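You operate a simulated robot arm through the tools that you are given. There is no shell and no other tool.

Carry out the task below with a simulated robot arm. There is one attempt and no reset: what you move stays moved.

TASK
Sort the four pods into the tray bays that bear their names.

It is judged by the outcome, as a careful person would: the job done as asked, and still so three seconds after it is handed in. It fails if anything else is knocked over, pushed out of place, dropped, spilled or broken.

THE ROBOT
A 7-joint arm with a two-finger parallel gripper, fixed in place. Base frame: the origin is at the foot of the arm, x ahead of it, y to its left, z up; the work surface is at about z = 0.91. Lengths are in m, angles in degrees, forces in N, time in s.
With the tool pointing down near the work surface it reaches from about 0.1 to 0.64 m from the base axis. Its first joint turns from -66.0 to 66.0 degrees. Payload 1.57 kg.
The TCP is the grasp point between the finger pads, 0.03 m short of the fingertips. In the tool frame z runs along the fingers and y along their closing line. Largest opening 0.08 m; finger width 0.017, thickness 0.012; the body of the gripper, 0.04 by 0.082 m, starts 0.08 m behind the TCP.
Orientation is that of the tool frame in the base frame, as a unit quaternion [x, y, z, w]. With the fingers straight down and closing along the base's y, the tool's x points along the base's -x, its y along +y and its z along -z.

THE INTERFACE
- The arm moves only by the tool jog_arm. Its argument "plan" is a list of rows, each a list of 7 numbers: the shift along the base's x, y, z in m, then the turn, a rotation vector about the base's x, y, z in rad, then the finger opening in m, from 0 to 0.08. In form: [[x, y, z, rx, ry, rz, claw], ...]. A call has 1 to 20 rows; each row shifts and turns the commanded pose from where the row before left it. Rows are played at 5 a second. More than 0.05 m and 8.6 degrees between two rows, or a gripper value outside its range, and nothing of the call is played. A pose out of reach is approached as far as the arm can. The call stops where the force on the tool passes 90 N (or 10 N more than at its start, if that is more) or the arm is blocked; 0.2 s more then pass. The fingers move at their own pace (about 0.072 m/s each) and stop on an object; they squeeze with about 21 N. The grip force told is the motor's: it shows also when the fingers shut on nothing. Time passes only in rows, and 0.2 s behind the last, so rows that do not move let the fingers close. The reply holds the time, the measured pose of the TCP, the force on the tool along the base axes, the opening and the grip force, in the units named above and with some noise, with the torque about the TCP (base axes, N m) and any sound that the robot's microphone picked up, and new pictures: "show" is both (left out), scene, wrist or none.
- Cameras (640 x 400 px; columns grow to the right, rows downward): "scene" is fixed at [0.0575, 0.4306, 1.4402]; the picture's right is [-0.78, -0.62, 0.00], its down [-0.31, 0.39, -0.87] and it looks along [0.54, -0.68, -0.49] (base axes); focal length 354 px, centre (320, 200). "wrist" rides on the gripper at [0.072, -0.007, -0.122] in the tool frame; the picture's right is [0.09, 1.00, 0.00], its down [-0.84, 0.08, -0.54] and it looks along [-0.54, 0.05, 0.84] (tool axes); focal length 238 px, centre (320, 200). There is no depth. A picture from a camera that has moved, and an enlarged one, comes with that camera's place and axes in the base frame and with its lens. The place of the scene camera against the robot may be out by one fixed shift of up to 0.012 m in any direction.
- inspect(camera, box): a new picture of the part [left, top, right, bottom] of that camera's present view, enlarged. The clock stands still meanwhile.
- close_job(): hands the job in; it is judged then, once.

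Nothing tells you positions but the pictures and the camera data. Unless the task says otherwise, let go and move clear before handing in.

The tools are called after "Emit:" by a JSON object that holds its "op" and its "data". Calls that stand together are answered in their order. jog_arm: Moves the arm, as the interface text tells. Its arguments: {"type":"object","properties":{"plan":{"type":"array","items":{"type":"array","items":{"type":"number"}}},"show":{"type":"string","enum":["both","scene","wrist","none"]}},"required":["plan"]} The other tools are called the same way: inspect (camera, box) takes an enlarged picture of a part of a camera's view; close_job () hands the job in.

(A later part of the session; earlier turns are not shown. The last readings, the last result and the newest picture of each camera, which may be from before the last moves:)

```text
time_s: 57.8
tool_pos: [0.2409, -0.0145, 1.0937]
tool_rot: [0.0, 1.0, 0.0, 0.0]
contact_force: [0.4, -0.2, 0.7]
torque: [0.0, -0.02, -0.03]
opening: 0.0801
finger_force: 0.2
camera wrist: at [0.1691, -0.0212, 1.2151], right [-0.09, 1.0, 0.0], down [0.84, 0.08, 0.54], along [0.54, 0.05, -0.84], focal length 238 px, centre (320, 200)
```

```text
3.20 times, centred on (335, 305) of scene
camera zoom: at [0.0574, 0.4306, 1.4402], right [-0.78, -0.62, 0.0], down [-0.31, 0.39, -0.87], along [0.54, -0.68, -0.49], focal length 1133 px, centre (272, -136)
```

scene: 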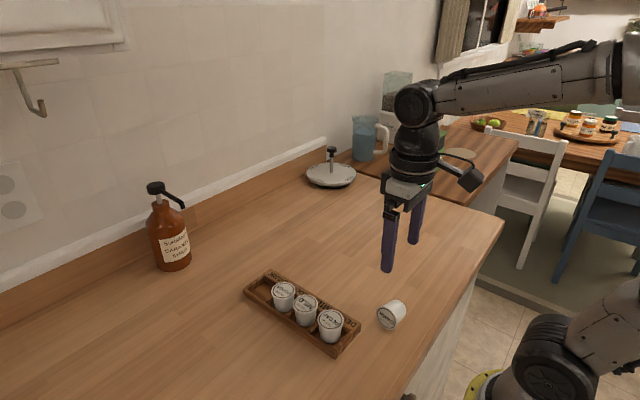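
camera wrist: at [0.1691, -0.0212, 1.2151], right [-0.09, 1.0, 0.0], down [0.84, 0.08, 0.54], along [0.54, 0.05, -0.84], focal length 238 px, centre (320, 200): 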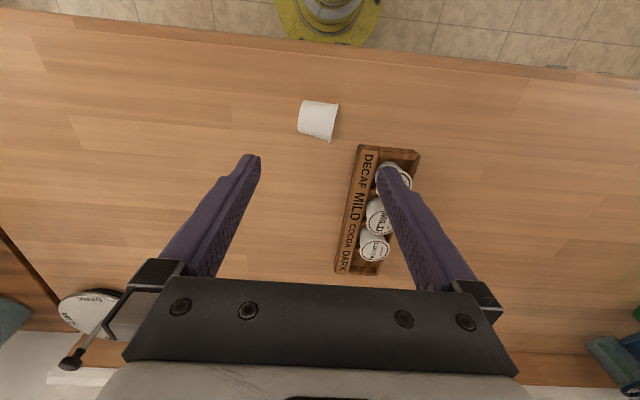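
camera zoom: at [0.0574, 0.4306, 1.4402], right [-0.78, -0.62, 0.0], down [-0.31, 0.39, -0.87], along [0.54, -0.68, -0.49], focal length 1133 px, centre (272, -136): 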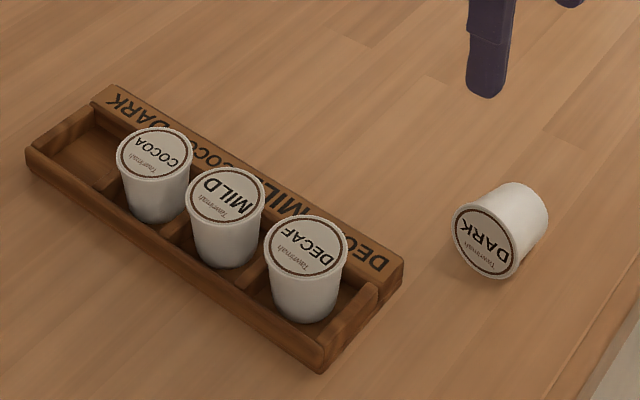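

DARK lies with its axis almost along +y (lid toward the tray, base near (0.238, -0.037)). To stand it up I'll turn the gripper so the fingers close across the pod, grip it with a slight backward tilt, lift, and rotate it lid-up. First the yaw turn, done up high.

Emit:
{"op": "jog_arm", "data": {"plan": [[0, 0, 0, 0, 0, -0.1402, 0.08], [0, 0, 0, 0, 0, -0.1402, 0.08], [0, 0, 0, 0, 0, -0.1402, 0.08], [0, 0, 0, 0, 0, -0.1402, 0.08], [0, 0, 0, 0, 0, -0.1402, 0.08], [0, 0, 0, 0, 0, -0.1402, 0.08], [0, 0, 0, 0, 0, -0.1402, 0.08], [0, 0, 0, 0, 0, -0.1402, 0.08], [0, 0, 0, 0, 0, -0.1402, 0.08], [0, 0, 0, 0, 0, -0.1402, 0.08], [0, 0, 0, 0, 0, -0.1402, 0.08], [0, 0, 0, 0, 0, -0.1402, 0.08], [0, 0, 0, 0, 0, 0, 0.08], [0, 0, 0, 0, 0, 0, 0.08]], "show": "both"}}

```text
time_s: 60.8
tool_pos: [0.2394, -0.0139, 1.0934]
tool_rot: [0.746, 0.666, 0.0, -0.001]
contact_force: [-0.6, 0.0, -0.3]
torque: [0.01, -0.03, -0.01]
opening: 0.08
finger_force: 0.1
camera wrist: at [0.2422, 0.0571, 1.216], right [1.0, -0.02, 0.0], down [-0.02, -0.84, 0.54], along [-0.01, -0.54, -0.84], focal length 238 px, centre (320, 200)
```

scene: 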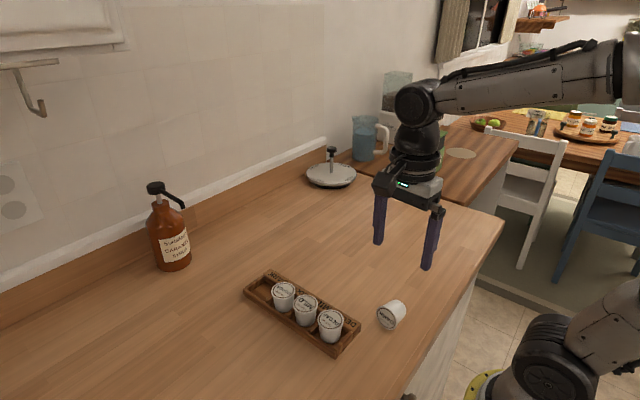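
wrist: 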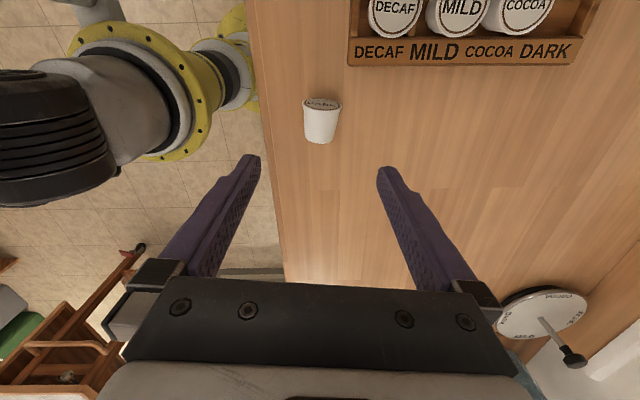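

The yaw turn went fine and the fingers now straddle the pod's axis. I'll zoom to measure the pod from here.

Emit:
{"op": "inspect", "data": {"camera": "wrist", "box": [270, 80, 370, 160]}}

```text
5.00 times, centred on (320, 120) of wrist
camera zoom: at [0.2422, 0.0571, 1.216], right [1.0, -0.02, 0.0], down [-0.02, -0.84, 0.54], along [-0.01, -0.54, -0.84], focal length 1192 px, centre (320, 600)
```

zoom: 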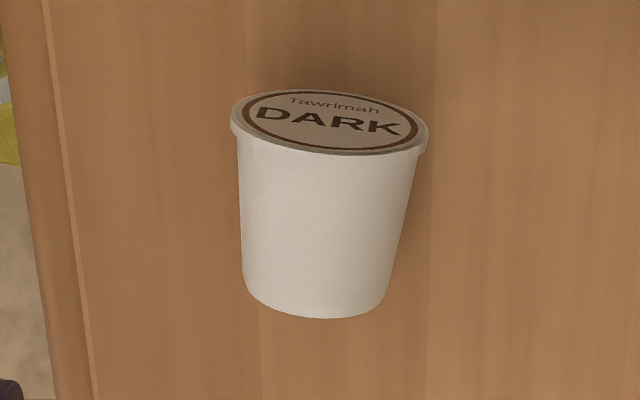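

The pod's axis runs from base (0.240, -0.037) to lid (0.244, 0.002). I'll tilt the tool back 20°, centre on it, and come partway down to check alignment.

Emit:
{"op": "jog_arm", "data": {"plan": [[0.0006, 0.002, -0.02, -0.1156, 0.013, 0, 0.08], [0.0005, 0.002, -0.02, -0.1156, 0.013, 0, 0.08], [0.0005, 0.0023, -0.02, -0.1156, 0.013, 0, 0.08], [0, 0, -0.02, 0, 0, 0, 0.08], [0, 0, 0, 0, 0, 0, 0.08], [0, 0, 0, 0, 0, 0, 0.08]], "show": "both"}}

Emit:
{"op": "inspect", "data": {"camera": "wrist", "box": [240, 90, 400, 210]}}

```text
time_s: 62.2
tool_pos: [0.2414, -0.0084, 1.0142]
tool_rot: [0.735, 0.656, -0.129, 0.116]
contact_force: [0.9, 0.5, 0.9]
torque: [0.01, 0.0, 0.0]
opening: 0.0801
finger_force: 0.0
camera wrist: at [0.2483, 0.1009, 1.1038], right [1.0, -0.02, -0.03], down [0.01, -0.61, 0.8], along [-0.04, -0.8, -0.61], focal length 238 px, centre (320, 200)
```

scene: 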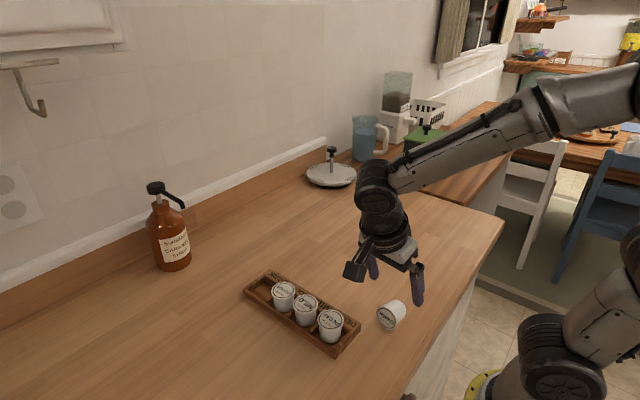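
wrist: 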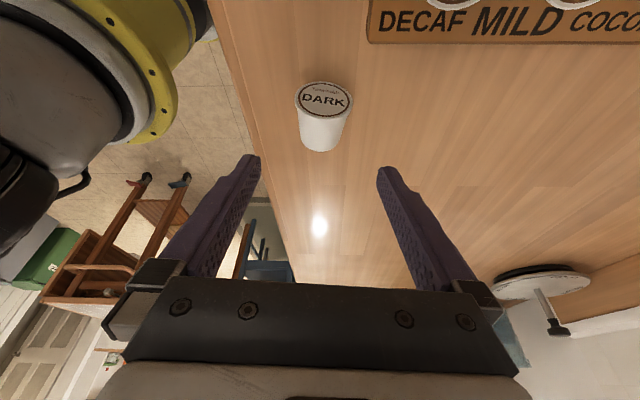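

```text
3.33 times, centred on (320, 150) of wrist
camera zoom: at [0.2483, 0.1009, 1.1038], right [1.0, -0.02, -0.03], down [0.01, -0.61, 0.8], along [-0.04, -0.8, -0.61], focal length 794 px, centre (320, 367)
```

zoom: 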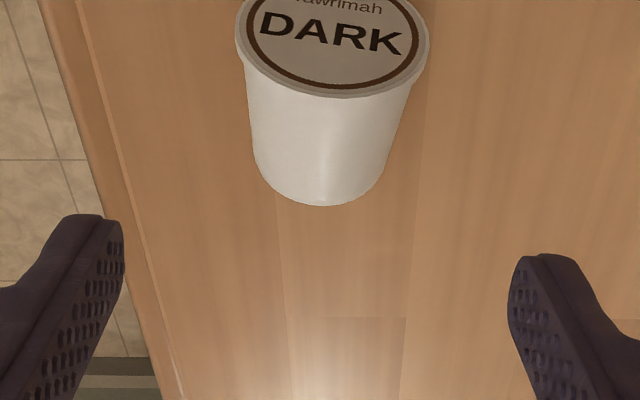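

Both views agree on the pod's place. I'll descend most of the way and check the finger clearance.

Emit:
{"op": "jog_arm", "data": {"plan": [[0.0002, -0.0005, -0.02, 0, 0, 0, 0.08], [0, 0, -0.02, 0, 0, 0, 0.08], [0, 0, -0.015, 0, 0, 0, 0.08], [0, 0, -0.009, 0, 0, 0, 0.08], [0, 0, 0, 0, 0, 0, 0.08], [0, 0, 0, 0, 0, 0, 0.08]], "show": "both"}}

Emit:
{"op": "inspect", "data": {"camera": "wrist", "box": [220, 90, 420, 230]}}

Emit:
{"op": "inspect", "data": {"camera": "scene", "box": [320, 240, 440, 345]}}

```text
time_s: 63.6
tool_pos: [0.2423, -0.007, 0.9503]
tool_rot: [0.734, 0.657, -0.13, 0.117]
contact_force: [-0.3, -0.2, -0.6]
torque: [-0.02, 0.03, -0.01]
opening: 0.0803
finger_force: 0.0
camera wrist: at [0.2485, 0.1002, 1.0396], right [1.0, -0.02, -0.03], down [0.01, -0.61, 0.8], along [-0.04, -0.8, -0.61], focal length 238 px, centre (320, 200)
```

scene: 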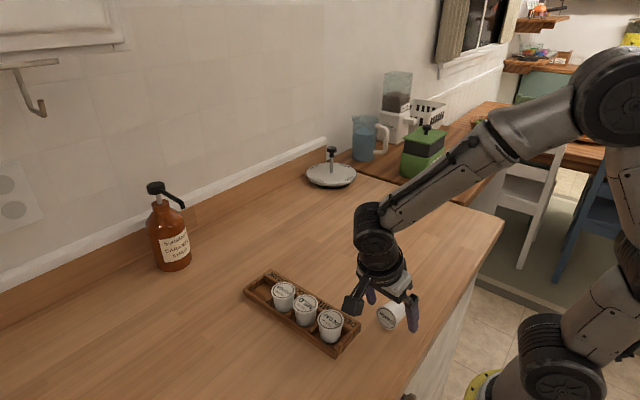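
wrist: 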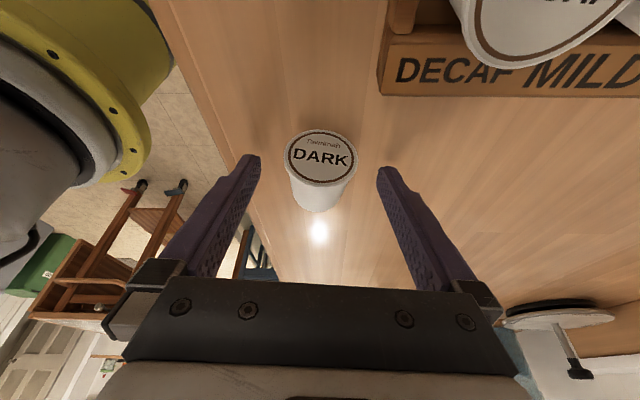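

```text
2.86 times, centred on (320, 160) of wrist
camera zoom: at [0.2485, 0.1002, 1.0396], right [1.0, -0.02, -0.03], down [0.01, -0.61, 0.8], along [-0.04, -0.8, -0.61], focal length 681 px, centre (320, 314)
```

zoom: 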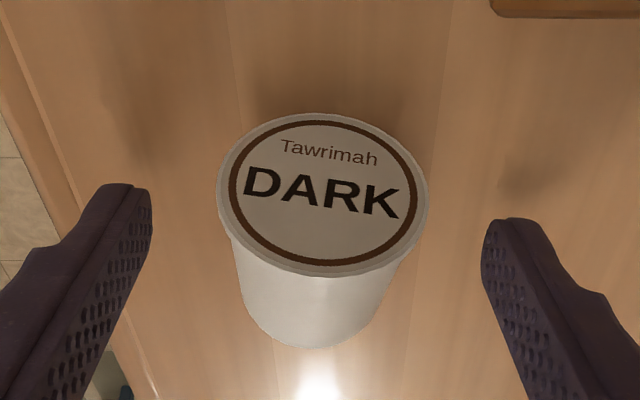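

```text
3.81 times, centred on (380, 292) of scene
camera zoom: at [0.0575, 0.4306, 1.4402], right [-0.78, -0.62, 0.0], down [-0.31, 0.39, -0.87], along [0.54, -0.68, -0.49], focal length 1349 px, centre (91, -152)
```

zoom: 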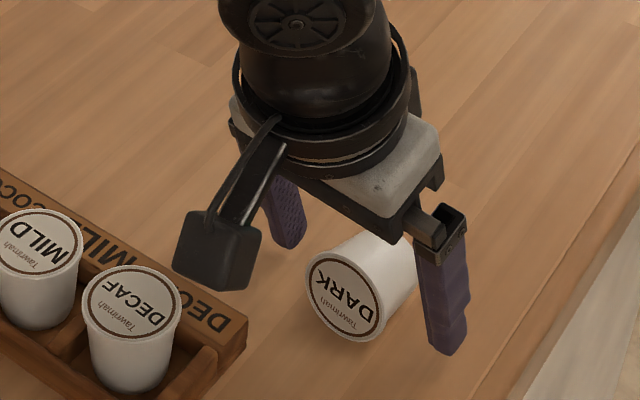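

The fingers straddle the pod evenly and nothing else is touched. I'll go down the last 5 mm and close.

Emit:
{"op": "jog_arm", "data": {"plan": [[0, -0.0005, -0.003, 0, 0, 0, 0.08], [0, 0, -0.002, 0, 0, 0, 0.08], [0, 0, 0, 0, 0, 0, 0.06], [0, 0, 0, 0, 0, 0, 0.05], [0, 0, 0, 0, 0, 0, 0.04], [0, 0, 0, 0, 0, 0, 0.03], [0, 0, 0, 0, 0, 0, 0.02], [0, 0, 0, 0, 0, 0, 0.02], [0, 0, 0, 0, 0, 0, 0.02]], "show": "both"}}

Emit:
{"op": "inspect", "data": {"camera": "wrist", "box": [220, 90, 420, 230]}}

Emit:
{"op": "inspect", "data": {"camera": "scene", "box": [320, 240, 440, 345]}}

```text
time_s: 65.6
tool_pos: [0.2419, -0.0085, 0.9458]
tool_rot: [0.734, 0.657, -0.129, 0.116]
contact_force: [0.1, 0.2, -0.3]
torque: [-0.01, 0.01, 0.0]
opening: 0.0408
finger_force: 21.0
camera wrist: at [0.2482, 0.0993, 1.035], right [1.0, -0.02, -0.03], down [0.01, -0.61, 0.8], along [-0.04, -0.8, -0.61], focal length 238 px, centre (320, 200)
```

scene: 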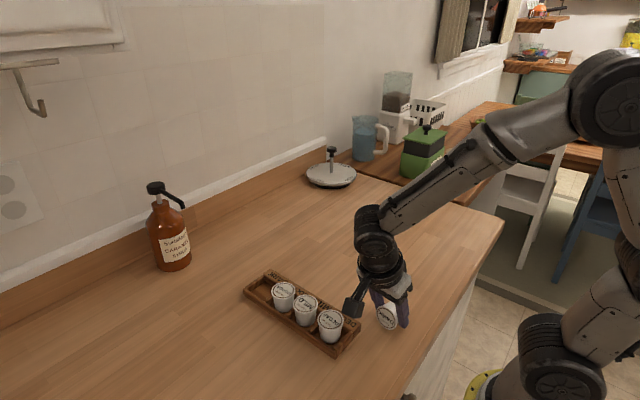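
wrist: 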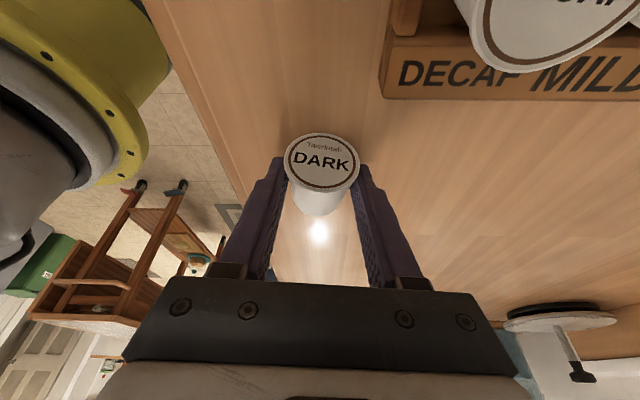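

```text
2.86 times, centred on (320, 160) of wrist
camera zoom: at [0.2482, 0.0993, 1.035], right [1.0, -0.02, -0.03], down [0.01, -0.61, 0.8], along [-0.04, -0.8, -0.61], focal length 681 px, centre (320, 314)
```

zoom: 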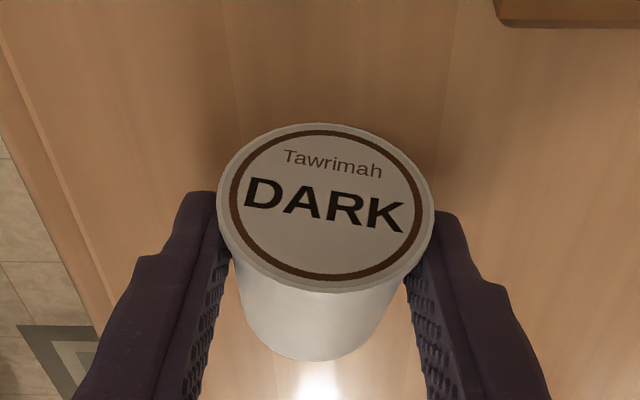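

```text
3.81 times, centred on (380, 292) of scene
camera zoom: at [0.0574, 0.4306, 1.4402], right [-0.78, -0.62, 0.0], down [-0.31, 0.39, -0.87], along [0.54, -0.68, -0.49], focal length 1349 px, centre (91, -152)
```

zoom: 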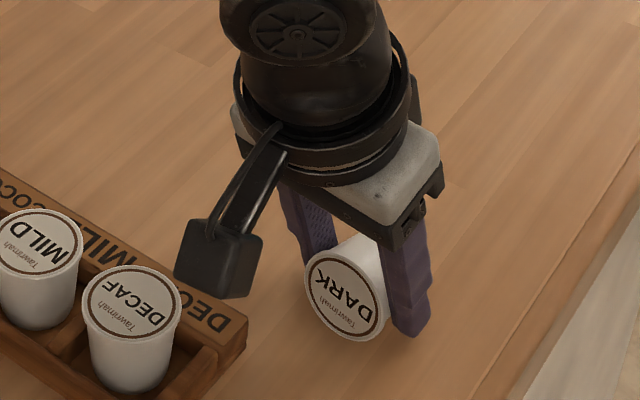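

DARK is gripped on its wall (opening 0.041). I'll lift just a few millimetres and check it holds.

Emit:
{"op": "jog_arm", "data": {"plan": [[0, 0, 0.002, 0, 0, 0, 0.02], [0, 0, 0.003, 0, 0, 0, 0.02], [0, 0, 0.003, 0, 0, 0, 0.02], [0, 0, 0, 0, 0, 0, 0.02], [0, 0, 0, 0, 0, 0, 0.02]], "show": "none"}}

Emit:
{"op": "inspect", "data": {"camera": "wrist", "box": [220, 90, 420, 230]}}

Emit:
{"op": "inspect", "data": {"camera": "scene", "box": [320, 240, 440, 345]}}

```text
time_s: 66.8
tool_pos: [0.2426, -0.0078, 0.9542]
tool_rot: [0.734, 0.656, -0.129, 0.116]
contact_force: [0.1, 0.4, -0.5]
torque: [0.0, -0.03, -0.01]
opening: 0.0409
finger_force: 21.2
```

```text
2.86 times, centred on (320, 160) of wrist
camera zoom: at [0.2483, 0.0996, 1.043], right [1.0, -0.02, -0.03], down [0.01, -0.61, 0.8], along [-0.04, -0.8, -0.61], focal length 681 px, centre (320, 314)
```

zoom: 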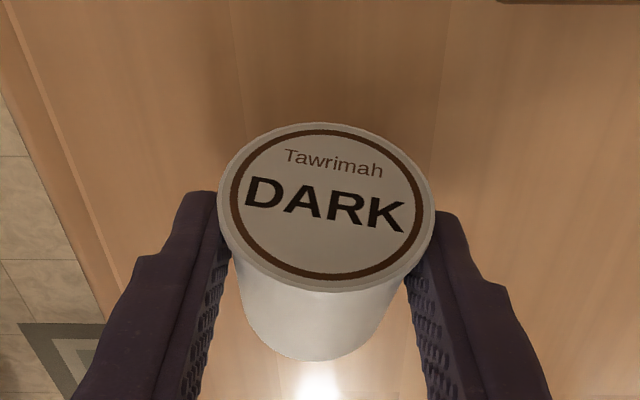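

```text
3.81 times, centred on (380, 292) of scene
camera zoom: at [0.0575, 0.4306, 1.4402], right [-0.78, -0.62, 0.0], down [-0.31, 0.39, -0.87], along [0.54, -0.68, -0.49], focal length 1349 px, centre (91, -152)
```

zoom: 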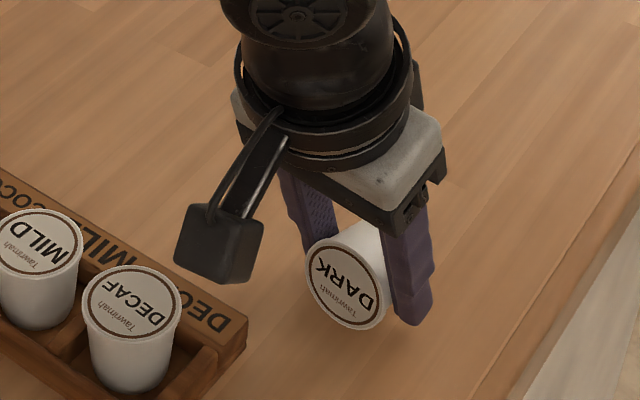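

It's held rigidly. I'll lift slowly away from the tray to open space around (0.33, -0.04).

Emit:
{"op": "jog_arm", "data": {"plan": [[0, -0.001, 0.005, 0, 0, 0, 0.02], [0, -0.003, 0.008, 0, 0, 0, 0.02], [0.003, -0.004, 0.01, 0, 0, 0, 0.02], [0.007, -0.005, 0.01, 0, 0, 0, 0.02], [0.01, -0.005, 0.01, 0, 0, 0, 0.02], [0.011, -0.005, 0.01, 0, 0, 0, 0.02], [0.011, -0.004, 0.006, 0, 0, 0, 0.02], [0.011, -0.003, 0, 0, 0, 0, 0.02], [0.011, -0.002, 0, 0, 0, 0, 0.02], [0.011, 0, 0, 0, 0, 0, 0.02], [0.008, 0, 0, 0, 0, 0, 0.02], [0.004, 0, 0, 0, 0, 0, 0.02], [0, 0, 0, 0, 0, 0, 0.02]], "show": "both"}}

Emit:
{"op": "inspect", "data": {"camera": "wrist", "box": [220, 90, 420, 230]}}

```text
time_s: 69.6
tool_pos: [0.33, -0.0412, 1.0133]
tool_rot: [0.734, 0.657, -0.129, 0.115]
contact_force: [0.2, 0.2, -0.7]
torque: [-0.01, 0.0, 0.01]
opening: 0.041
finger_force: 20.9
camera wrist: at [0.3356, 0.0675, 1.1024], right [1.0, -0.02, -0.03], down [0.01, -0.61, 0.8], along [-0.04, -0.8, -0.61], focal length 238 px, centre (320, 200)
```

scene: 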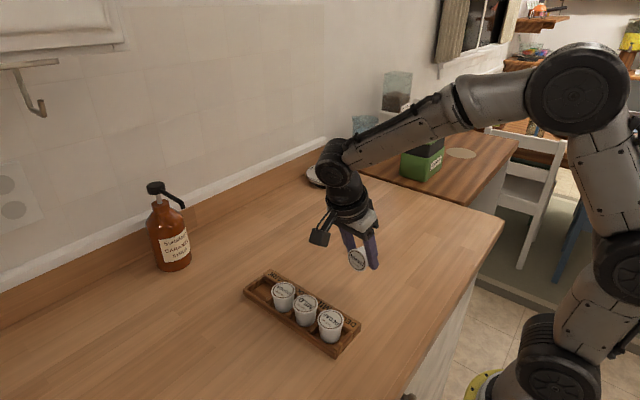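
wrist: 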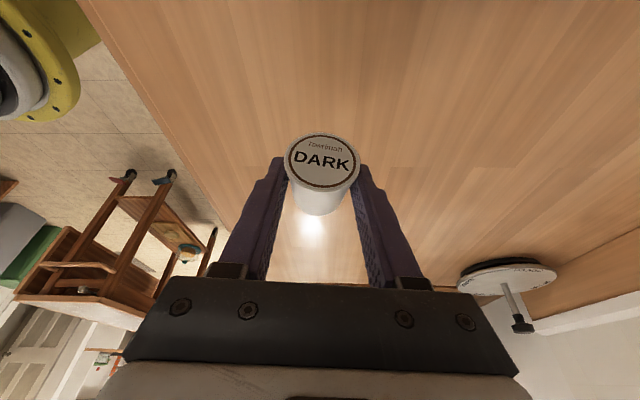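

```text
2.86 times, centred on (320, 160) of wrist
camera zoom: at [0.3356, 0.0675, 1.1024], right [1.0, -0.02, -0.03], down [0.01, -0.61, 0.8], along [-0.04, -0.8, -0.61], focal length 681 px, centre (320, 314)
```

zoom: 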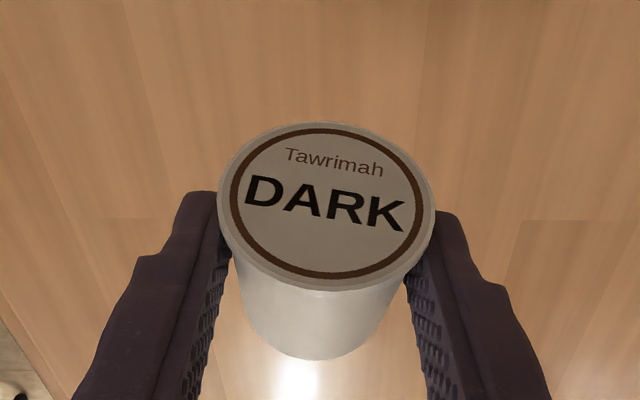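

Steady. Now I'll rotate the pod lid-up about the finger axis, first half then check.

Emit:
{"op": "jog_arm", "data": {"plan": [[0, 0, 0.004, 0.0795, -0.0089, 0, 0.02], [0, 0, 0.004, 0.11826, -0.01327, 0, 0.02], [0, 0, 0.004, 0.11826, -0.01327, 0, 0.02], [0, 0, 0, 0.11826, -0.01327, 0, 0.02], [0, 0, 0, 0.11826, -0.01327, 0, 0.02], [0, 0, 0, 0.11826, -0.01327, 0, 0.02], [0, 0, 0, 0, 0, 0, 0.02], [0, 0, 0, 0, 0, 0, 0.02]], "show": "both"}}

```text
time_s: 71.4
tool_pos: [0.3286, -0.0406, 1.0244]
tool_rot: [0.734, 0.659, 0.121, -0.11]
contact_force: [-0.2, -0.5, -0.7]
torque: [0.01, 0.0, 0.0]
opening: 0.0412
finger_force: 22.0
camera wrist: at [0.3262, -0.0126, 1.1626], right [1.0, -0.02, 0.03], down [-0.03, -0.97, 0.24], along [0.02, -0.24, -0.97], focal length 238 px, centre (320, 200)
```

scene: 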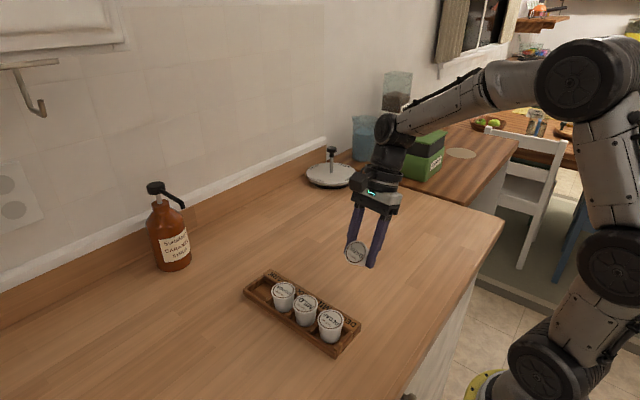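
wrist: 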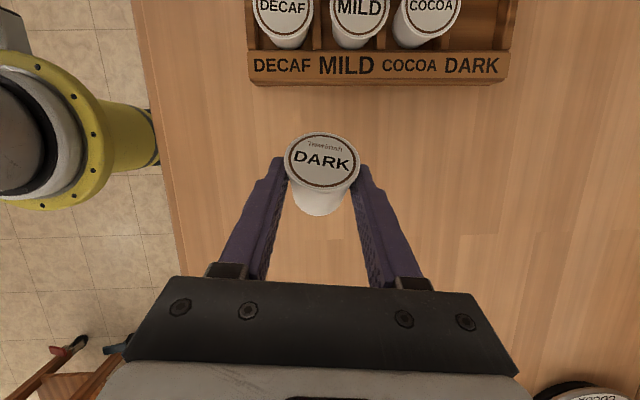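

At +19° tilt with the pod still firmly held. Continuing the rotation to about +56°.

Emit:
{"op": "jog_arm", "data": {"plan": [[0, 0, 0, 0.1093, -0.01227, 0, 0.02], [0, 0, 0, 0.1093, -0.01227, 0, 0.02], [0, 0, 0, 0.1093, -0.01227, 0, 0.02], [0, 0, 0, 0.1093, -0.01227, 0, 0.02], [0, 0, 0, 0.1093, -0.01227, 0, 0.02], [0, 0, 0, 0.1093, -0.01227, 0, 0.02], [0, 0, 0, 0, 0, 0, 0.02], [0, 0, 0, 0, 0, 0, 0.02]], "show": "both"}}

Emit:
{"op": "inspect", "data": {"camera": "scene", "box": [300, 200, 420, 300]}}

```text
time_s: 73.2
tool_pos: [0.329, -0.0406, 1.025]
tool_rot: [0.657, 0.587, 0.353, -0.314]
contact_force: [-0.3, 0.1, -0.4]
torque: [-0.02, 0.0, 0.01]
opening: 0.0406
finger_force: 20.9
camera wrist: at [0.3162, -0.1029, 1.1512], right [1.0, -0.06, 0.08], down [-0.02, -0.92, -0.4], along [0.09, 0.4, -0.91], focal length 238 px, centre (320, 200)
```

scene: 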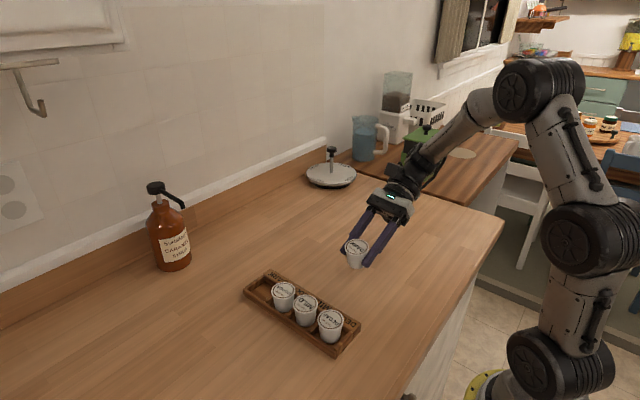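
wrist: 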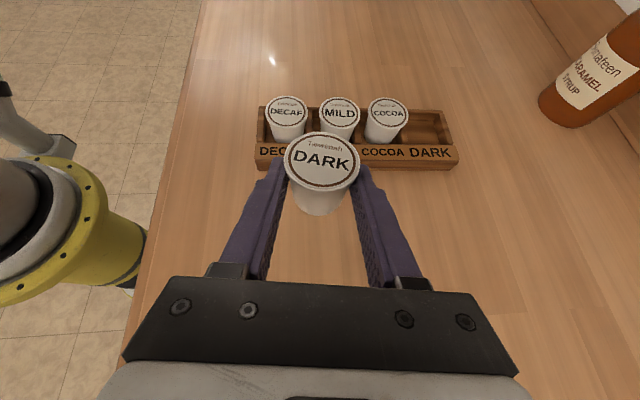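

```text
4.00 times, centred on (360, 250) of scene
camera zoom: at [0.0575, 0.4306, 1.4402], right [-0.78, -0.62, 0.0], down [-0.31, 0.39, -0.87], along [0.54, -0.68, -0.49], focal length 1416 px, centre (160, 0)
```

zoom: 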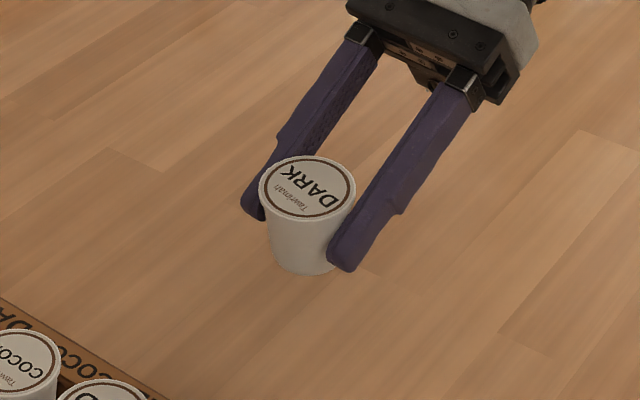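

The pod is almost upright. I'll add the last 8°, shift away from the tray, and lower toward the table.

Emit:
{"op": "jog_arm", "data": {"plan": [[0, -0.005, 0, 0.0696, -0.0078, 0, 0.02], [0, -0.01, 0, 0.0696, -0.0078, 0, 0.02], [0, -0.01, -0.005, 0, 0, 0, 0.02], [0, -0.01, -0.01, 0, 0, 0, 0.02], [0, -0.005, -0.012, 0, 0, 0, 0.02], [0, 0, -0.012, 0, 0, 0, 0.02], [0, 0, -0.012, 0, 0, 0, 0.02], [0, 0, -0.01, 0, 0, 0, 0.02], [0, 0, -0.008, 0, 0, 0, 0.02], [0, 0, -0.004, 0, 0, 0, 0.02], [0, 0, 0, 0, 0, 0, 0.02]], "show": "both"}}

Emit:
{"op": "inspect", "data": {"camera": "scene", "box": [310, 210, 430, 310]}}

```text
time_s: 75.6
tool_pos: [0.3291, -0.0806, 0.9499]
tool_rot: [0.63, 0.564, 0.399, -0.356]
contact_force: [0.2, 0.0, 0.6]
torque: [-0.01, 0.01, 0.02]
opening: 0.0404
finger_force: 21.1
camera wrist: at [0.3146, -0.1599, 1.068], right [0.99, -0.07, 0.08], down [-0.02, -0.85, -0.52], along [0.11, 0.52, -0.85], focal length 238 px, centre (320, 200)
```

scene: 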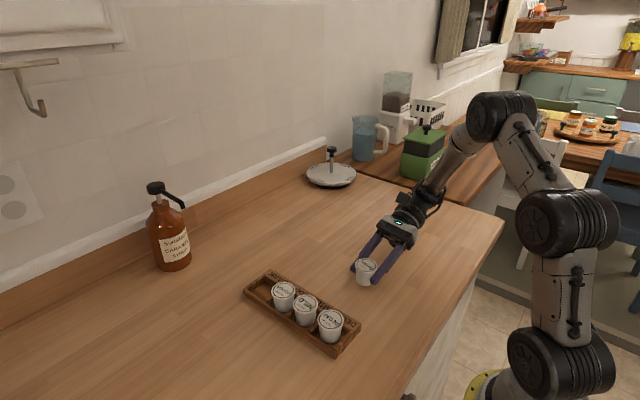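
wrist: 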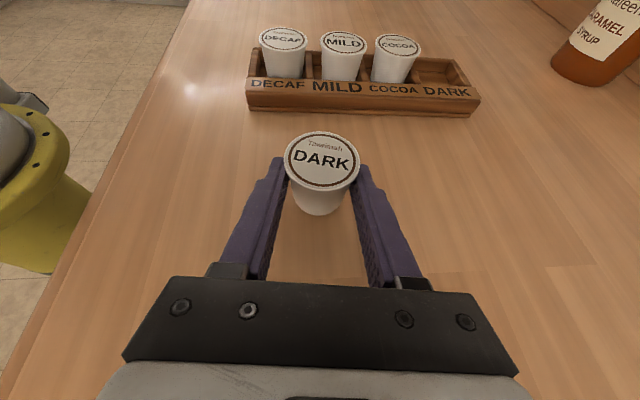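

```text
4.00 times, centred on (370, 260) of scene
camera zoom: at [0.0575, 0.4306, 1.4402], right [-0.78, -0.62, 0.0], down [-0.31, 0.39, -0.87], along [0.54, -0.68, -0.49], focal length 1416 px, centre (120, -40)
```

zoom: 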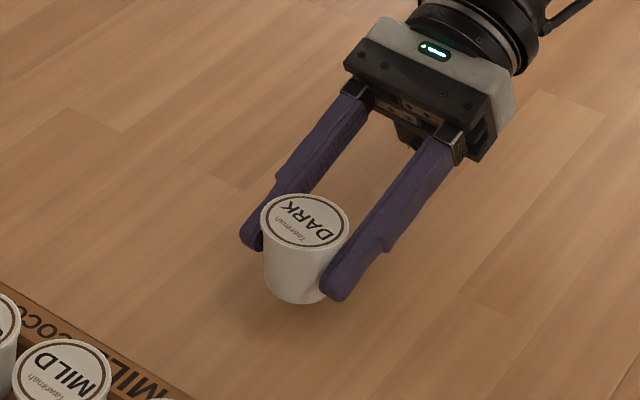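

DARK is upright, about a centimetre above the table. I'll lower in small steps, watching for contact.

Emit:
{"op": "jog_arm", "data": {"plan": [[0, 0, -0.003, 0, 0, 0, 0.02], [0, 0, -0.003, 0, 0, 0, 0.02], [0, 0, 0, 0, 0, 0, 0.02]], "show": "none"}}

Emit:
{"op": "inspect", "data": {"camera": "scene", "box": [330, 240, 400, 300]}}

```text
time_s: 76.4
tool_pos: [0.3297, -0.0795, 0.9451]
tool_rot: [0.63, 0.564, 0.398, -0.356]
contact_force: [-1.1, 0.5, -0.6]
torque: [-0.01, 0.0, 0.02]
opening: 0.0402
finger_force: 21.4
```

```text
6.67 times, centred on (365, 270) of scene
camera zoom: at [0.0575, 0.4306, 1.4402], right [-0.78, -0.62, 0.0], down [-0.31, 0.39, -0.87], along [0.54, -0.68, -0.49], focal length 2361 px, centre (20, -267)
```

zoom: 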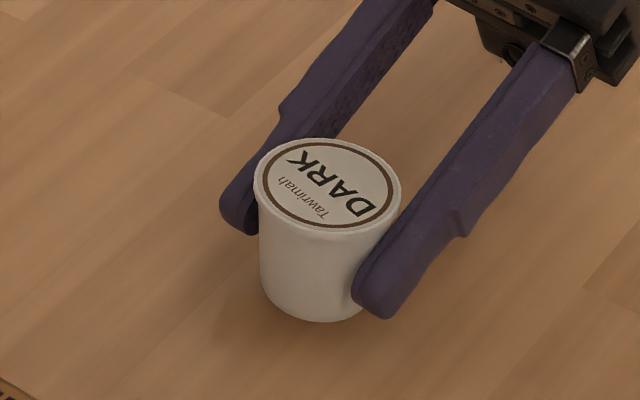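

Emit:
{"op": "jog_arm", "data": {"plan": [[0, 0, -0.002, 0, 0, 0, 0.02], [0, 0, -0.0015, 0, 0, 0, 0.02], [0, 0, 0, 0, 0, 0, 0.02]], "show": "none"}}

Emit:
{"op": "inspect", "data": {"camera": "scene", "box": [330, 240, 400, 300]}}

```text
time_s: 77.2
tool_pos: [0.3289, -0.0803, 0.9418]
tool_rot: [0.63, 0.564, 0.398, -0.356]
contact_force: [0.1, -0.1, 0.1]
torque: [0.01, -0.01, -0.01]
opening: 0.0405
finger_force: 21.2
```

```text
6.67 times, centred on (365, 270) of scene
camera zoom: at [0.0575, 0.4306, 1.4402], right [-0.78, -0.62, 0.0], down [-0.31, 0.39, -0.87], along [0.54, -0.68, -0.49], focal length 2361 px, centre (20, -267)
```

zoom: 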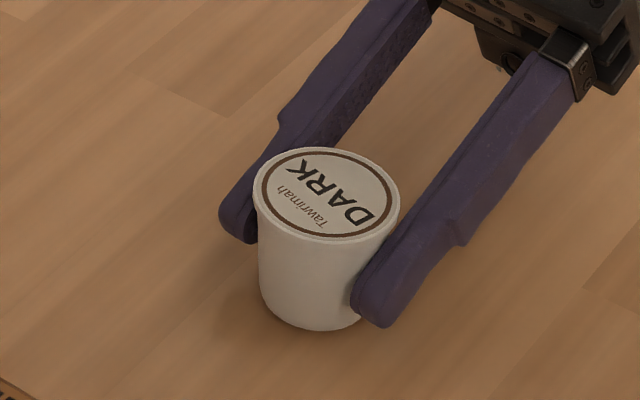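

Emit:
{"op": "jog_arm", "data": {"plan": [[0, 0, -0.0015, 0, 0, 0, 0.02], [0, 0, -0.001, 0, 0, 0, 0.02], [0, 0, 0, 0, 0, 0, 0.02]], "show": "none"}}

Emit:
{"op": "inspect", "data": {"camera": "scene", "box": [330, 240, 400, 300]}}

```text
time_s: 78.0
tool_pos: [0.329, -0.0816, 0.9389]
tool_rot: [0.63, 0.564, 0.399, -0.356]
contact_force: [-0.9, -0.9, 0.2]
torque: [0.01, -0.01, -0.01]
opening: 0.0403
finger_force: 20.8
```

```text
6.67 times, centred on (365, 270) of scene
camera zoom: at [0.0575, 0.4306, 1.4402], right [-0.78, -0.62, 0.0], down [-0.31, 0.39, -0.87], along [0.54, -0.68, -0.49], focal length 2361 px, centre (20, -267)
```

zoom: 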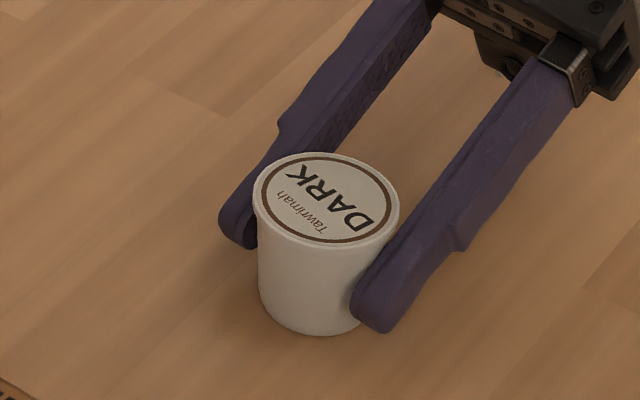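

Emit:
{"op": "jog_arm", "data": {"plan": [[0, 0, -0.001, 0, 0, 0, 0.02], [0, 0, -0.001, 0, 0, 0, 0.02], [0, 0, 0, 0, 0, 0, 0.02]], "show": "none"}}

Emit:
{"op": "inspect", "data": {"camera": "scene", "box": [330, 240, 400, 300]}}

```text
time_s: 78.8
tool_pos: [0.3292, -0.081, 0.9372]
tool_rot: [0.63, 0.564, 0.399, -0.355]
contact_force: [0.6, -2.0, 10.0]
torque: [-0.01, 0.01, -0.01]
opening: 0.0402
finger_force: 21.1
```

```text
6.67 times, centred on (365, 270) of scene
camera zoom: at [0.0574, 0.4306, 1.4402], right [-0.78, -0.62, 0.0], down [-0.31, 0.39, -0.87], along [0.54, -0.68, -0.49], focal length 2361 px, centre (20, -267)
```

zoom: 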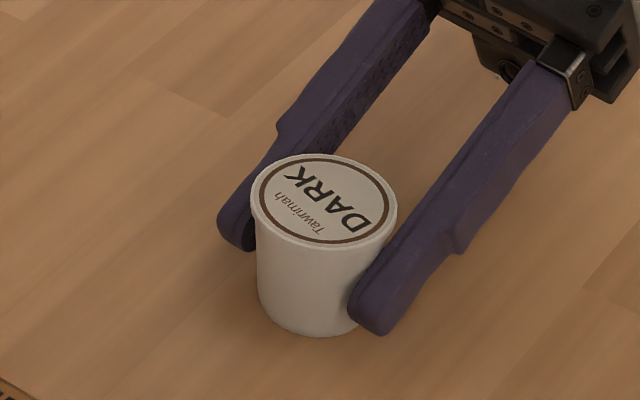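

The pod's base is on the table (10 N felt). I'll relieve the pressure slightly and open the fingers.

Emit:
{"op": "jog_arm", "data": {"plan": [[0, 0, 0.0008, 0, 0, 0, 0.02], [0, 0, 0, 0, 0, 0, 0.02], [0, 0, 0, 0, 0, 0, 0.043], [0, 0, 0, 0, 0, 0, 0.05], [0, 0, 0, 0, 0, 0, 0.06], [0, 0, 0, 0, 0, 0, 0.08], [0, 0, 0, 0, 0, 0, 0.08]], "show": "both"}}

Emit:
{"op": "inspect", "data": {"camera": "scene", "box": [330, 240, 400, 300]}}

Emit:
{"op": "inspect", "data": {"camera": "wrist", "box": [220, 90, 420, 230]}}

```text
time_s: 80.4
tool_pos: [0.3289, -0.0802, 0.9392]
tool_rot: [0.63, 0.564, 0.398, -0.355]
contact_force: [0.6, -0.1, 0.1]
torque: [-0.01, 0.01, -0.01]
opening: 0.0799
finger_force: 0.0
camera wrist: at [0.3142, -0.1597, 1.0549], right [0.99, -0.07, 0.08], down [-0.02, -0.85, -0.52], along [0.11, 0.52, -0.85], focal length 238 px, centre (320, 200)
```

scene: 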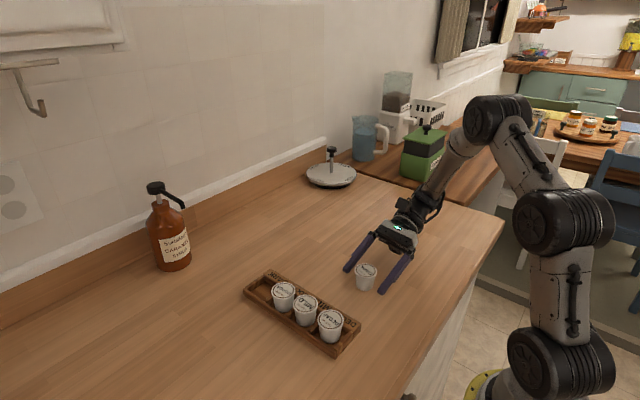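
wrist: 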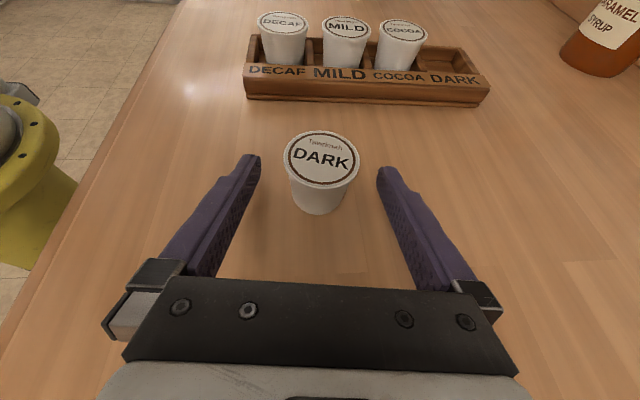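

```text
6.67 times, centred on (365, 270) of scene
camera zoom: at [0.0575, 0.4306, 1.4402], right [-0.78, -0.62, 0.0], down [-0.31, 0.39, -0.87], along [0.54, -0.68, -0.49], focal length 2361 px, centre (20, -267)
```

zoom: 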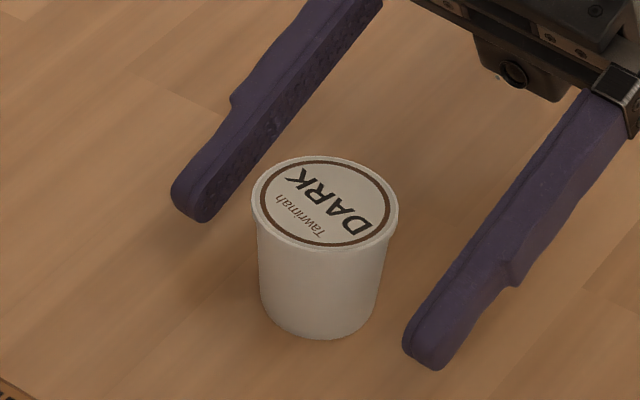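

```text
2.86 times, centred on (320, 160) of wrist
camera zoom: at [0.3142, -0.1597, 1.0549], right [0.99, -0.07, 0.08], down [-0.02, -0.85, -0.52], along [0.11, 0.52, -0.85], focal length 681 px, centre (320, 314)
```

zoom: 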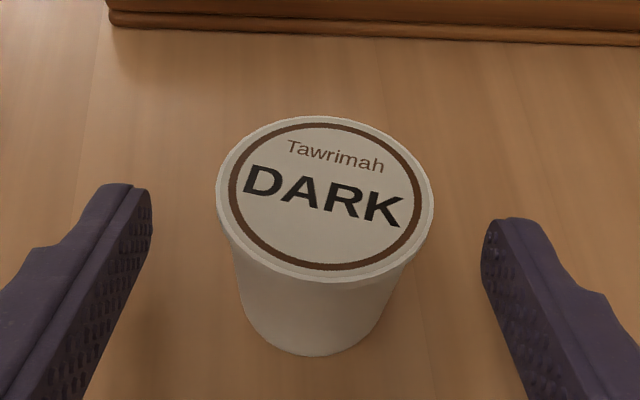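

DARK is standing upright on the table. I'll back the gripper straight out along its fingers, rise, and then turn it back to pointing straight down.

Emit:
{"op": "jog_arm", "data": {"plan": [[-0.0015, -0.0135, 0.0065, 0, 0, 0, 0.08], [-0.0026, -0.0225, 0.0108, 0, 0, 0, 0.08], [-0.0026, -0.0225, 0.0108, 0, 0, 0, 0.08], [-0.0026, -0.0225, 0.0108, 0, 0, 0, 0.08], [0, -0.01, 0.025, 0, 0, 0, 0.08], [0, 0, 0.03, 0, 0, 0, 0.08], [0, 0, 0.03, 0, 0, 0, 0.08], [0, 0, 0, -0.1242, 0.01394, 0, 0.08], [0, 0, 0, -0.1242, 0.01394, 0, 0.08], [0, 0, 0, -0.1242, 0.01394, 0, 0.08], [0, 0, 0, -0.1242, 0.01394, 0, 0.08], [0, 0, 0, -0.1242, 0.01394, 0, 0.08], [0, 0, 0, -0.1242, 0.01394, 0, 0.08], [0, 0, 0, -0.1242, 0.01394, 0, 0.08], [0, 0, 0, -0.1242, 0.01394, 0, 0.08], [0, 0, 0, -0.1242, 0.01394, 0, 0.08], [0, 0, 0, 0, 0, 0, 0.08]], "show": "both"}}

```text
time_s: 84.0
tool_pos: [0.3213, -0.1714, 1.0629]
tool_rot: [0.745, 0.667, 0.0, 0.0]
contact_force: [-0.6, -0.4, 0.8]
torque: [0.02, 0.01, 0.0]
opening: 0.08
finger_force: 0.0
camera wrist: at [0.3218, -0.1004, 1.1836], right [1.0, -0.02, 0.0], down [-0.02, -0.84, 0.54], along [-0.01, -0.54, -0.84], focal length 238 px, centre (320, 200)
```

scene: 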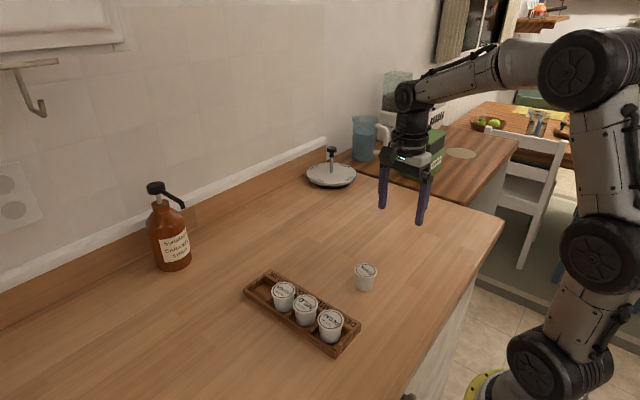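
wrist: 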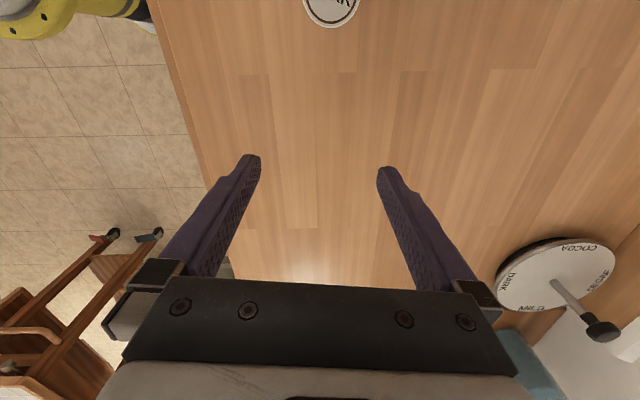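

The tool is vertical again. Now I'll yaw back to closing along y while moving over DARK at about (0.331, -0.067).

Emit:
{"op": "jog_arm", "data": {"plan": [[0.0008, 0.0, 0.005, 0, 0, 0.1402, 0.08], [0.0008, 0.005, 0.005, 0, 0, 0.1402, 0.08], [0.0008, 0.01, 0, 0, 0, 0.1402, 0.08], [0.0008, 0.01, 0, 0, 0, 0.1402, 0.08], [0.0008, 0.01, 0, 0, 0, 0.1402, 0.08], [0.0008, 0.01, 0, 0, 0, 0.1402, 0.08], [0.0008, 0.01, 0, 0, 0, 0.1402, 0.08], [0.0008, 0.01, 0, 0, 0, 0.1402, 0.08], [0.0008, 0.01, 0, 0, 0, 0.1402, 0.08], [0.0008, 0.01, 0, 0, 0, 0.1402, 0.08], [0.0008, 0.01, 0, 0, 0, 0.1402, 0.08], [0.0008, 0.009, 0, 0, 0, 0.1402, 0.08], [0, 0, 0, 0, 0, 0, 0.08], [0, 0, 0, 0, 0, 0, 0.08]], "show": "both"}}

Emit:
{"op": "inspect", "data": {"camera": "wrist", "box": [270, 90, 370, 152]}}

```text
time_s: 87.0
tool_pos: [0.3297, -0.0679, 1.0722]
tool_rot: [-0.001, 1.0, 0.0, -0.001]
contact_force: [0.1, 0.4, -0.8]
torque: [0.0, 0.02, -0.01]
opening: 0.0801
finger_force: 0.0
camera wrist: at [0.2583, -0.0758, 1.1935], right [-0.09, 1.0, 0.0], down [0.84, 0.08, 0.54], along [0.54, 0.05, -0.84], focal length 238 px, centre (320, 200)
```

scene: 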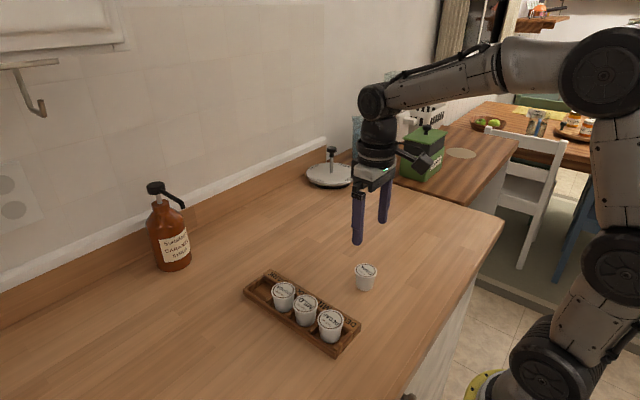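
wrist: 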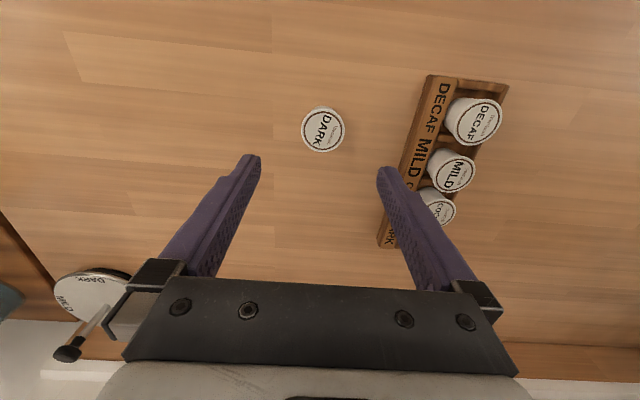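

```text
6.40 times, centred on (320, 121) of wrist
camera zoom: at [0.2583, -0.0758, 1.1935], right [-0.09, 1.0, 0.0], down [0.84, 0.08, 0.54], along [0.54, 0.05, -0.84], focal length 1525 px, centre (320, 706)
```

zoom: 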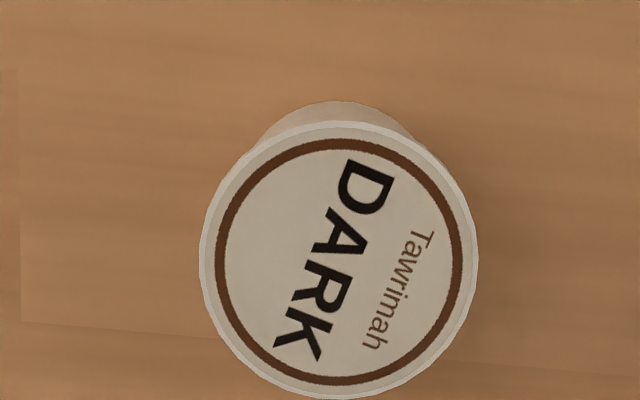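

DARK is upright and nearly centred. I'll use the same deep grasp as for the others: descend, close, test-lift.

Emit:
{"op": "jog_arm", "data": {"plan": [[-0.0017, 0.0019, -0.026, 0, 0, 0, 0.08], [0, 0, -0.03, 0, 0, 0, 0.08], [0, 0, -0.03, 0, 0, 0, 0.08], [0, 0, -0.025, 0, 0, 0, 0.08], [0, 0, -0.0145, 0, 0, 0, 0.08], [0, 0, 0, 0, 0, 0, 0.08], [0, 0, 0, 0, 0, 0, 0.065], [0, 0, 0, 0, 0, 0, 0.05], [0, 0, 0, 0, 0, 0, 0.04], [0, 0, 0, 0, 0, 0, 0.03], [0, 0, 0, 0, 0, 0, 0.02], [0, 0, 0, 0, 0, 0, 0.02], [0, 0, 0.003, 0, 0, 0, 0.02], [0, 0, 0.003, 0, 0, 0, 0.02], [0, 0, 0, 0, 0, 0, 0.02]], "show": "both"}}

Emit:
{"op": "inspect", "data": {"camera": "wrist", "box": [260, 135, 380, 240]}}

```text
time_s: 90.2
tool_pos: [0.328, -0.0648, 0.9533]
tool_rot: [0.0, 1.0, 0.0, -0.001]
contact_force: [-0.7, -0.1, 0.0]
torque: [0.02, 0.01, -0.02]
opening: 0.0419
finger_force: 21.3
camera wrist: at [0.2565, -0.0734, 1.0742], right [-0.09, 1.0, 0.0], down [0.84, 0.08, 0.54], along [0.54, 0.05, -0.84], focal length 238 px, centre (320, 200)
```

scene: 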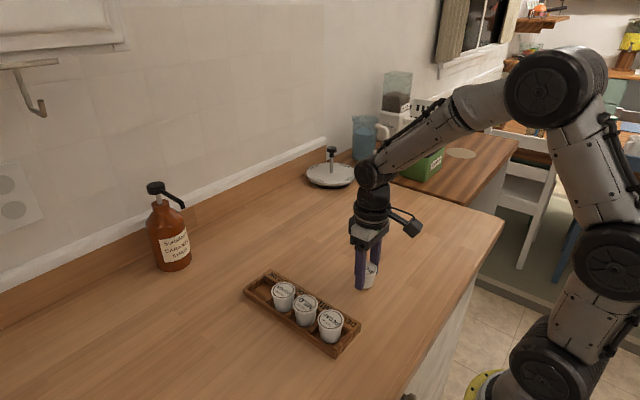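
wrist: 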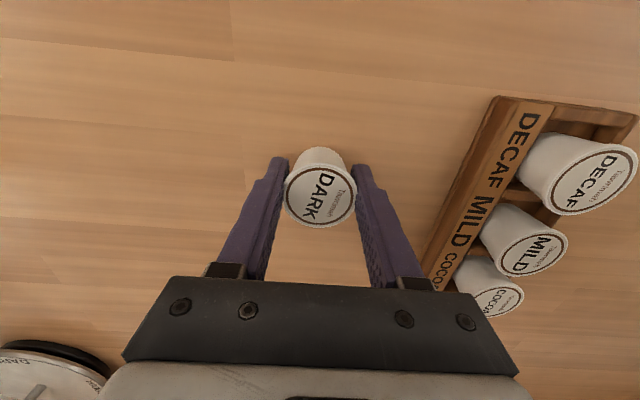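

```text
3.81 times, centred on (320, 188) of wrist
camera zoom: at [0.2565, -0.0734, 1.0742], right [-0.09, 1.0, 0.0], down [0.84, 0.08, 0.54], along [0.54, 0.05, -0.84], focal length 908 px, centre (320, 248)
```

zoom: 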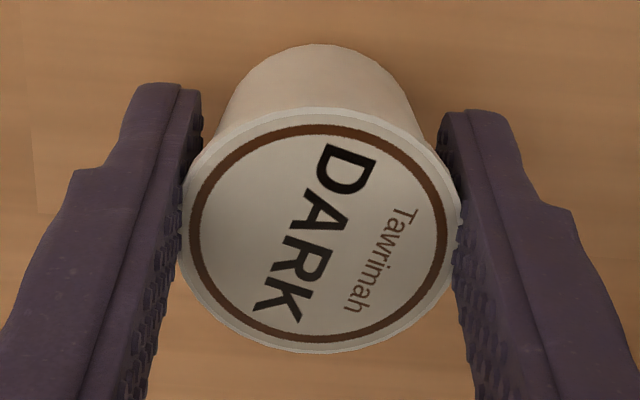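

The grip looks like the others. I'll lift a bit more and pause to confirm there's no creep before carrying it.

Emit:
{"op": "jog_arm", "data": {"plan": [[0, 0, 0.003, 0, 0, 0, 0.02], [0, 0, 0.003, 0, 0, 0, 0.02], [0, 0, 0, 0, 0, 0, 0.02], [0, 0, 0, 0, 0, 0, 0.02], [0, 0, 0, 0, 0, 0, 0.02], [0, 0, 0, 0, 0, 0, 0.02]], "show": "none"}}

Emit:
{"op": "inspect", "data": {"camera": "wrist", "box": [260, 135, 380, 240]}}

Emit:
{"op": "inspect", "data": {"camera": "scene", "box": [330, 220, 410, 300]}}

```text
time_s: 91.6
tool_pos: [0.3281, -0.0661, 0.9579]
tool_rot: [0.0, 1.0, 0.0, -0.001]
contact_force: [0.7, -0.1, 0.8]
torque: [0.0, -0.01, -0.04]
opening: 0.0417
finger_force: 21.6
```

```text
3.81 times, centred on (320, 188) of wrist
camera zoom: at [0.2567, -0.0737, 1.0802], right [-0.09, 1.0, 0.0], down [0.84, 0.08, 0.54], along [0.54, 0.05, -0.84], focal length 908 px, centre (320, 248)
```

zoom: 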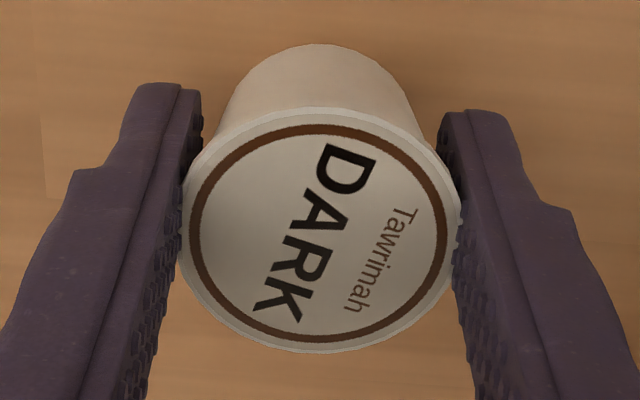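

```text
5.00 times, centred on (370, 260) of scene
camera zoom: at [0.0575, 0.4306, 1.4402], right [-0.78, -0.62, 0.0], down [-0.31, 0.39, -0.87], along [0.54, -0.68, -0.49], focal length 1770 px, centre (70, -100)
```

zoom: 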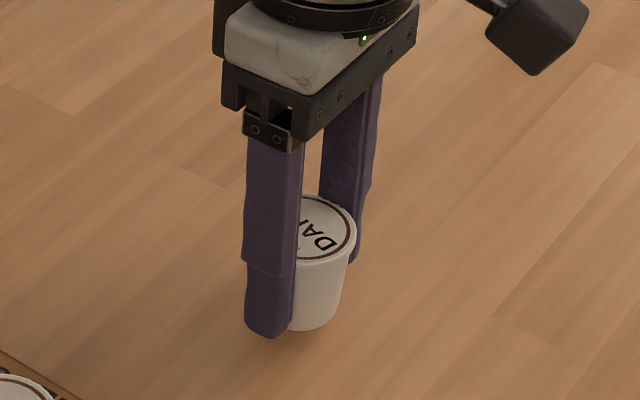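

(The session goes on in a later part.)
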